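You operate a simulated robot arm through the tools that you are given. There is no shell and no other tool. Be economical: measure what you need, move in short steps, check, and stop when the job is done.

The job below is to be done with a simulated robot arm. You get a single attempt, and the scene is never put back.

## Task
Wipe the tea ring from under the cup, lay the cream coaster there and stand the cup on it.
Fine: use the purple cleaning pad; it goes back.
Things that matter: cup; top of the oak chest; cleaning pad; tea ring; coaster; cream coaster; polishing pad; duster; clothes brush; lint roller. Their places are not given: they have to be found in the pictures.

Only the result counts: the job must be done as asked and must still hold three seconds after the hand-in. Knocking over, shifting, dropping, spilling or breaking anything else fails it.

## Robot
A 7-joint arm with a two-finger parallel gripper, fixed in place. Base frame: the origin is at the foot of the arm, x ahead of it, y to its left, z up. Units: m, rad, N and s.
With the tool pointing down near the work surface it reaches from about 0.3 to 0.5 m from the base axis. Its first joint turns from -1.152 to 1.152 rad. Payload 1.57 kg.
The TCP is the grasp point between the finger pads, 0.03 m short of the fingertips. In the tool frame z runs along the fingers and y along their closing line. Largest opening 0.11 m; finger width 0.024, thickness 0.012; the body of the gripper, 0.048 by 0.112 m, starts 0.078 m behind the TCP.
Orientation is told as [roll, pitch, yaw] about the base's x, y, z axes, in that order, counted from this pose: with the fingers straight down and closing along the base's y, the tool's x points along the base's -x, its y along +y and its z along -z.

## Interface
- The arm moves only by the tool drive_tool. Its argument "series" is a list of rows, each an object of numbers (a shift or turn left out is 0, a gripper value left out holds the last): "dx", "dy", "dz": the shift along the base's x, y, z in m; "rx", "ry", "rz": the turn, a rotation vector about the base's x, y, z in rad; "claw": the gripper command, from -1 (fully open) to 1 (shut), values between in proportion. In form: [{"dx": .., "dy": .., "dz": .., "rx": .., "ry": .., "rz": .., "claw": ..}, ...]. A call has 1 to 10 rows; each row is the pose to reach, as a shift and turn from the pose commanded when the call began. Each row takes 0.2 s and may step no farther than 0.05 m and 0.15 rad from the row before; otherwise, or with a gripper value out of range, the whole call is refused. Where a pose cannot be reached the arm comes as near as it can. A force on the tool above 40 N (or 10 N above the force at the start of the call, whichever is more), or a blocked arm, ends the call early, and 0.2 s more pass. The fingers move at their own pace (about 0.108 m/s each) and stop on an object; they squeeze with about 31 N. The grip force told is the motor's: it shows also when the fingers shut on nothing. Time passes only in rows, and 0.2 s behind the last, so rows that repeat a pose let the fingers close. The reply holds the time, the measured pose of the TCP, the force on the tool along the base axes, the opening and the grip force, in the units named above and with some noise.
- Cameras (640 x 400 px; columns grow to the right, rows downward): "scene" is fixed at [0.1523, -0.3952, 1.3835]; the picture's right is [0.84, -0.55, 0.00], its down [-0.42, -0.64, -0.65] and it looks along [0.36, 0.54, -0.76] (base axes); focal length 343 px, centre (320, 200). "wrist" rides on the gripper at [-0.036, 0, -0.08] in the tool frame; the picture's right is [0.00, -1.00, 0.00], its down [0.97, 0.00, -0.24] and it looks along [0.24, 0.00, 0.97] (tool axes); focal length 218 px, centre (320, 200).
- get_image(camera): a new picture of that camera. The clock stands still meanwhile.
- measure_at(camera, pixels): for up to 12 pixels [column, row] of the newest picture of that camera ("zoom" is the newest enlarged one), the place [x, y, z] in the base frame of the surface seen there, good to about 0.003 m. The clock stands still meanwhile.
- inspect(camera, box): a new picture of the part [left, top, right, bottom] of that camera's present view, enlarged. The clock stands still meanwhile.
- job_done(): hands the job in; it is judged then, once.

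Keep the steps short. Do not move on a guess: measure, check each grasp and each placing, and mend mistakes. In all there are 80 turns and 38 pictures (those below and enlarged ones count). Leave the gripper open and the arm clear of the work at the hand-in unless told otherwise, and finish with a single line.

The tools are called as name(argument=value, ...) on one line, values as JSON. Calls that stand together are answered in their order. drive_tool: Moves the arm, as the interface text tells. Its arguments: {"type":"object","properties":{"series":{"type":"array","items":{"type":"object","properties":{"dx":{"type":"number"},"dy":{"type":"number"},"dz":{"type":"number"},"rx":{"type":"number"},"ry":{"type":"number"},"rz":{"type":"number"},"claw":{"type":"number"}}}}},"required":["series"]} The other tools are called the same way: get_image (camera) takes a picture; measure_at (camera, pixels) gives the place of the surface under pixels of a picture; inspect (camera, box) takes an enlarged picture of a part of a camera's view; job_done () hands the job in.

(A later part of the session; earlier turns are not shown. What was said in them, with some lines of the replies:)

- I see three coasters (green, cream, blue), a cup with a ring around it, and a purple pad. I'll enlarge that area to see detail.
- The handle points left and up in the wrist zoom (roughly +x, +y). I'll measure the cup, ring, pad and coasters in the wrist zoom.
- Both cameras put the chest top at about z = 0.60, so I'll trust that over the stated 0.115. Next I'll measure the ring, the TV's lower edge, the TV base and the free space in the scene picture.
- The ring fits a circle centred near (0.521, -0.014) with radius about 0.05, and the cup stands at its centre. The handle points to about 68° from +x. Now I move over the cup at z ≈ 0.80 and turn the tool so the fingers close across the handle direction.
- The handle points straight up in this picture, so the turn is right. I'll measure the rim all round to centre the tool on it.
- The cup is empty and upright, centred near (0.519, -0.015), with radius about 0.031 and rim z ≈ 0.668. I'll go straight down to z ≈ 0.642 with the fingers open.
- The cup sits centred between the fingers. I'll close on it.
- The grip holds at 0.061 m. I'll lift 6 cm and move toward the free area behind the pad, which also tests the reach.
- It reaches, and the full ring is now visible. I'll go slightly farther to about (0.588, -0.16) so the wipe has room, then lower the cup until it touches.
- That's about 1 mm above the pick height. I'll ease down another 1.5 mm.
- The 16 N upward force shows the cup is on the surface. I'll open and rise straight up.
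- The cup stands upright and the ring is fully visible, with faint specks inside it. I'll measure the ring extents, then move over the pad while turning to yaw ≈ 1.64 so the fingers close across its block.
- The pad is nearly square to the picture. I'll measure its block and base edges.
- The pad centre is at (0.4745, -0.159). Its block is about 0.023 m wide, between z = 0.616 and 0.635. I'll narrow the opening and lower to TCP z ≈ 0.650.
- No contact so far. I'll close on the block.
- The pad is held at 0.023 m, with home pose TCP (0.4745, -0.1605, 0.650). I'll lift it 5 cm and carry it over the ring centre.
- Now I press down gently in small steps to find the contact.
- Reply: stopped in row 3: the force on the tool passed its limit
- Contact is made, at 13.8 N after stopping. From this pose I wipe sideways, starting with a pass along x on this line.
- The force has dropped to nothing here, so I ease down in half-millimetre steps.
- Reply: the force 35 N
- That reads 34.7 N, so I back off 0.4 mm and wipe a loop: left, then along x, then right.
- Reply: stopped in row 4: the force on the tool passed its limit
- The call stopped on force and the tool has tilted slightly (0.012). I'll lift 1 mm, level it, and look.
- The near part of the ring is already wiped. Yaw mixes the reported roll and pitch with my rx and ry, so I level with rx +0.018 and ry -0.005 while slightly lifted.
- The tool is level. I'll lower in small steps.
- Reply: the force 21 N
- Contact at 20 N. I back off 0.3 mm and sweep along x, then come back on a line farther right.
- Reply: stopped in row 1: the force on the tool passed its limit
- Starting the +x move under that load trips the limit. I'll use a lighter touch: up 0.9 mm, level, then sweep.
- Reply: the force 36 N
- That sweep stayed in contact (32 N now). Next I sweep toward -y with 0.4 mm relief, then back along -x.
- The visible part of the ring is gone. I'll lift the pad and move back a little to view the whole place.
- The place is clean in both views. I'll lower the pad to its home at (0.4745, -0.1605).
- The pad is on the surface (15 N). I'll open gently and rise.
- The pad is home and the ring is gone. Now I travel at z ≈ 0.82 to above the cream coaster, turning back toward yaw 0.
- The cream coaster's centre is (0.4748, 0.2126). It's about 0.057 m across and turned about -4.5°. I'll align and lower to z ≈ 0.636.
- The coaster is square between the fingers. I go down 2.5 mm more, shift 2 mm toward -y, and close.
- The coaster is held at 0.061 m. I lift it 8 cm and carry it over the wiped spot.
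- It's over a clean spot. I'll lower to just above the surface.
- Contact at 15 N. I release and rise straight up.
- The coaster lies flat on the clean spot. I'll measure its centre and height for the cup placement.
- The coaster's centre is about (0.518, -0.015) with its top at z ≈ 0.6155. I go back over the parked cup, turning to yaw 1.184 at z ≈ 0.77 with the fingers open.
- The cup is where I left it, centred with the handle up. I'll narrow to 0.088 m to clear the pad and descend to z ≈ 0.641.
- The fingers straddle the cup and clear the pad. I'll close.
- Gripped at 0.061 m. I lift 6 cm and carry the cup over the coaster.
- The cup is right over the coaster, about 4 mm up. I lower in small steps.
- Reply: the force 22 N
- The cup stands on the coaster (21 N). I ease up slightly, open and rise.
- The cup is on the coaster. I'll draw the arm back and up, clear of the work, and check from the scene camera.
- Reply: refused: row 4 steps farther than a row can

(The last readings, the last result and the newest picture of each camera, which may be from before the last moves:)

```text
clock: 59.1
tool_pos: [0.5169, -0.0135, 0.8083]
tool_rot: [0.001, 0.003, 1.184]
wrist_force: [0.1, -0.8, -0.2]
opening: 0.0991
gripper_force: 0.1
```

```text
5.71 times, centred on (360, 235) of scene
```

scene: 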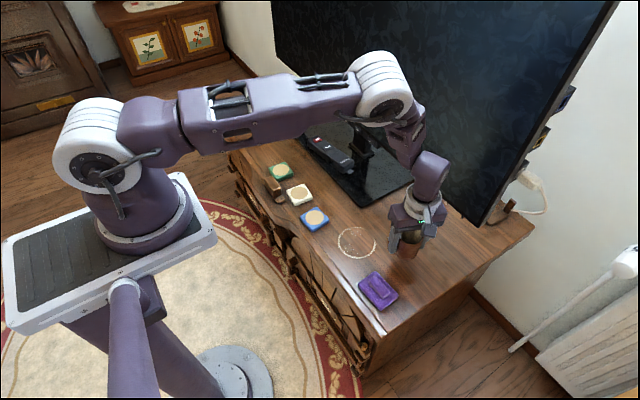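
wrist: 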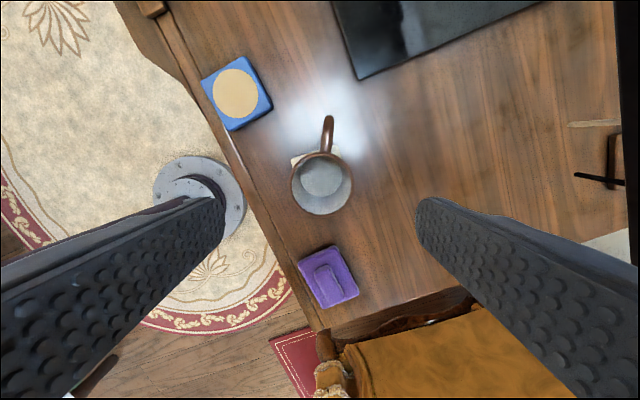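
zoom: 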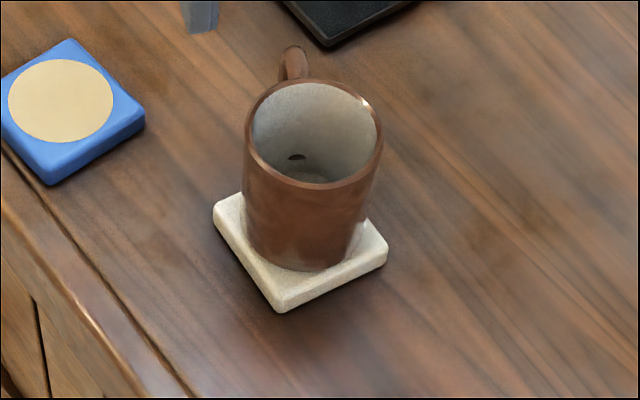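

That retreat was refused because one step was too long. The picture shows everything in place, so I repeat it with shorter steps.

drive_tool(series=[{"dz": 0.03}, {"dx": -0.03, "dy": 0.02, "dz": 0.05}, {"dx": -0.06, "dy": 0.045, "dz": 0.065}, {"dx": -0.09, "dy": 0.075, "dz": 0.07}, {"dx": -0.12, "dy": 0.105, "dz": 0.07}, {"dx": -0.15, "dy": 0.135, "dz": 0.07, "claw": -1}, {"dx": -0.17, "dy": 0.16, "dz": 0.07}, {"dx": -0.17, "dy": 0.16, "dz": 0.07}])

inspect(camera="scene", box=[230, 130, 430, 320])

```text
clock: 60.9
tool_pos: [0.3507, 0.1446, 0.8772]
tool_rot: [0.0, 0.003, 1.182]
wrist_force: [-0.4, 0.4, 0.4]
opening: 0.1103
gripper_force: 0.0
```

```text
2.11 times, centred on (330, 225) of scene
```

zoom: 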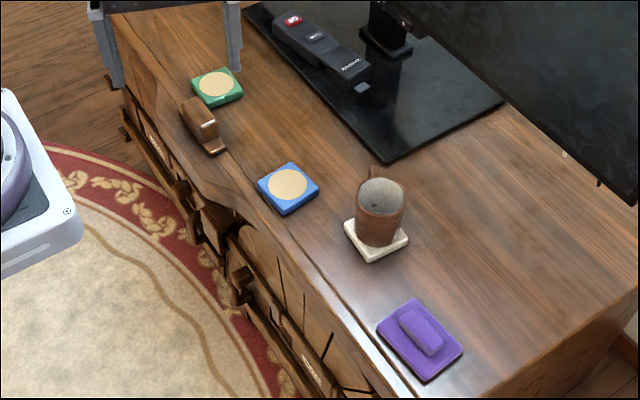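

The ring is wiped, the pad is home, the cup stands on the cream coaster, and the arm is clear with the gripper open. I'll hand it in.

job_done()

```text
The job is handed in.
```

The tea ring is wiped away, the purple pad is back in its place, and the cup stands on the cream coaster where the ring was.
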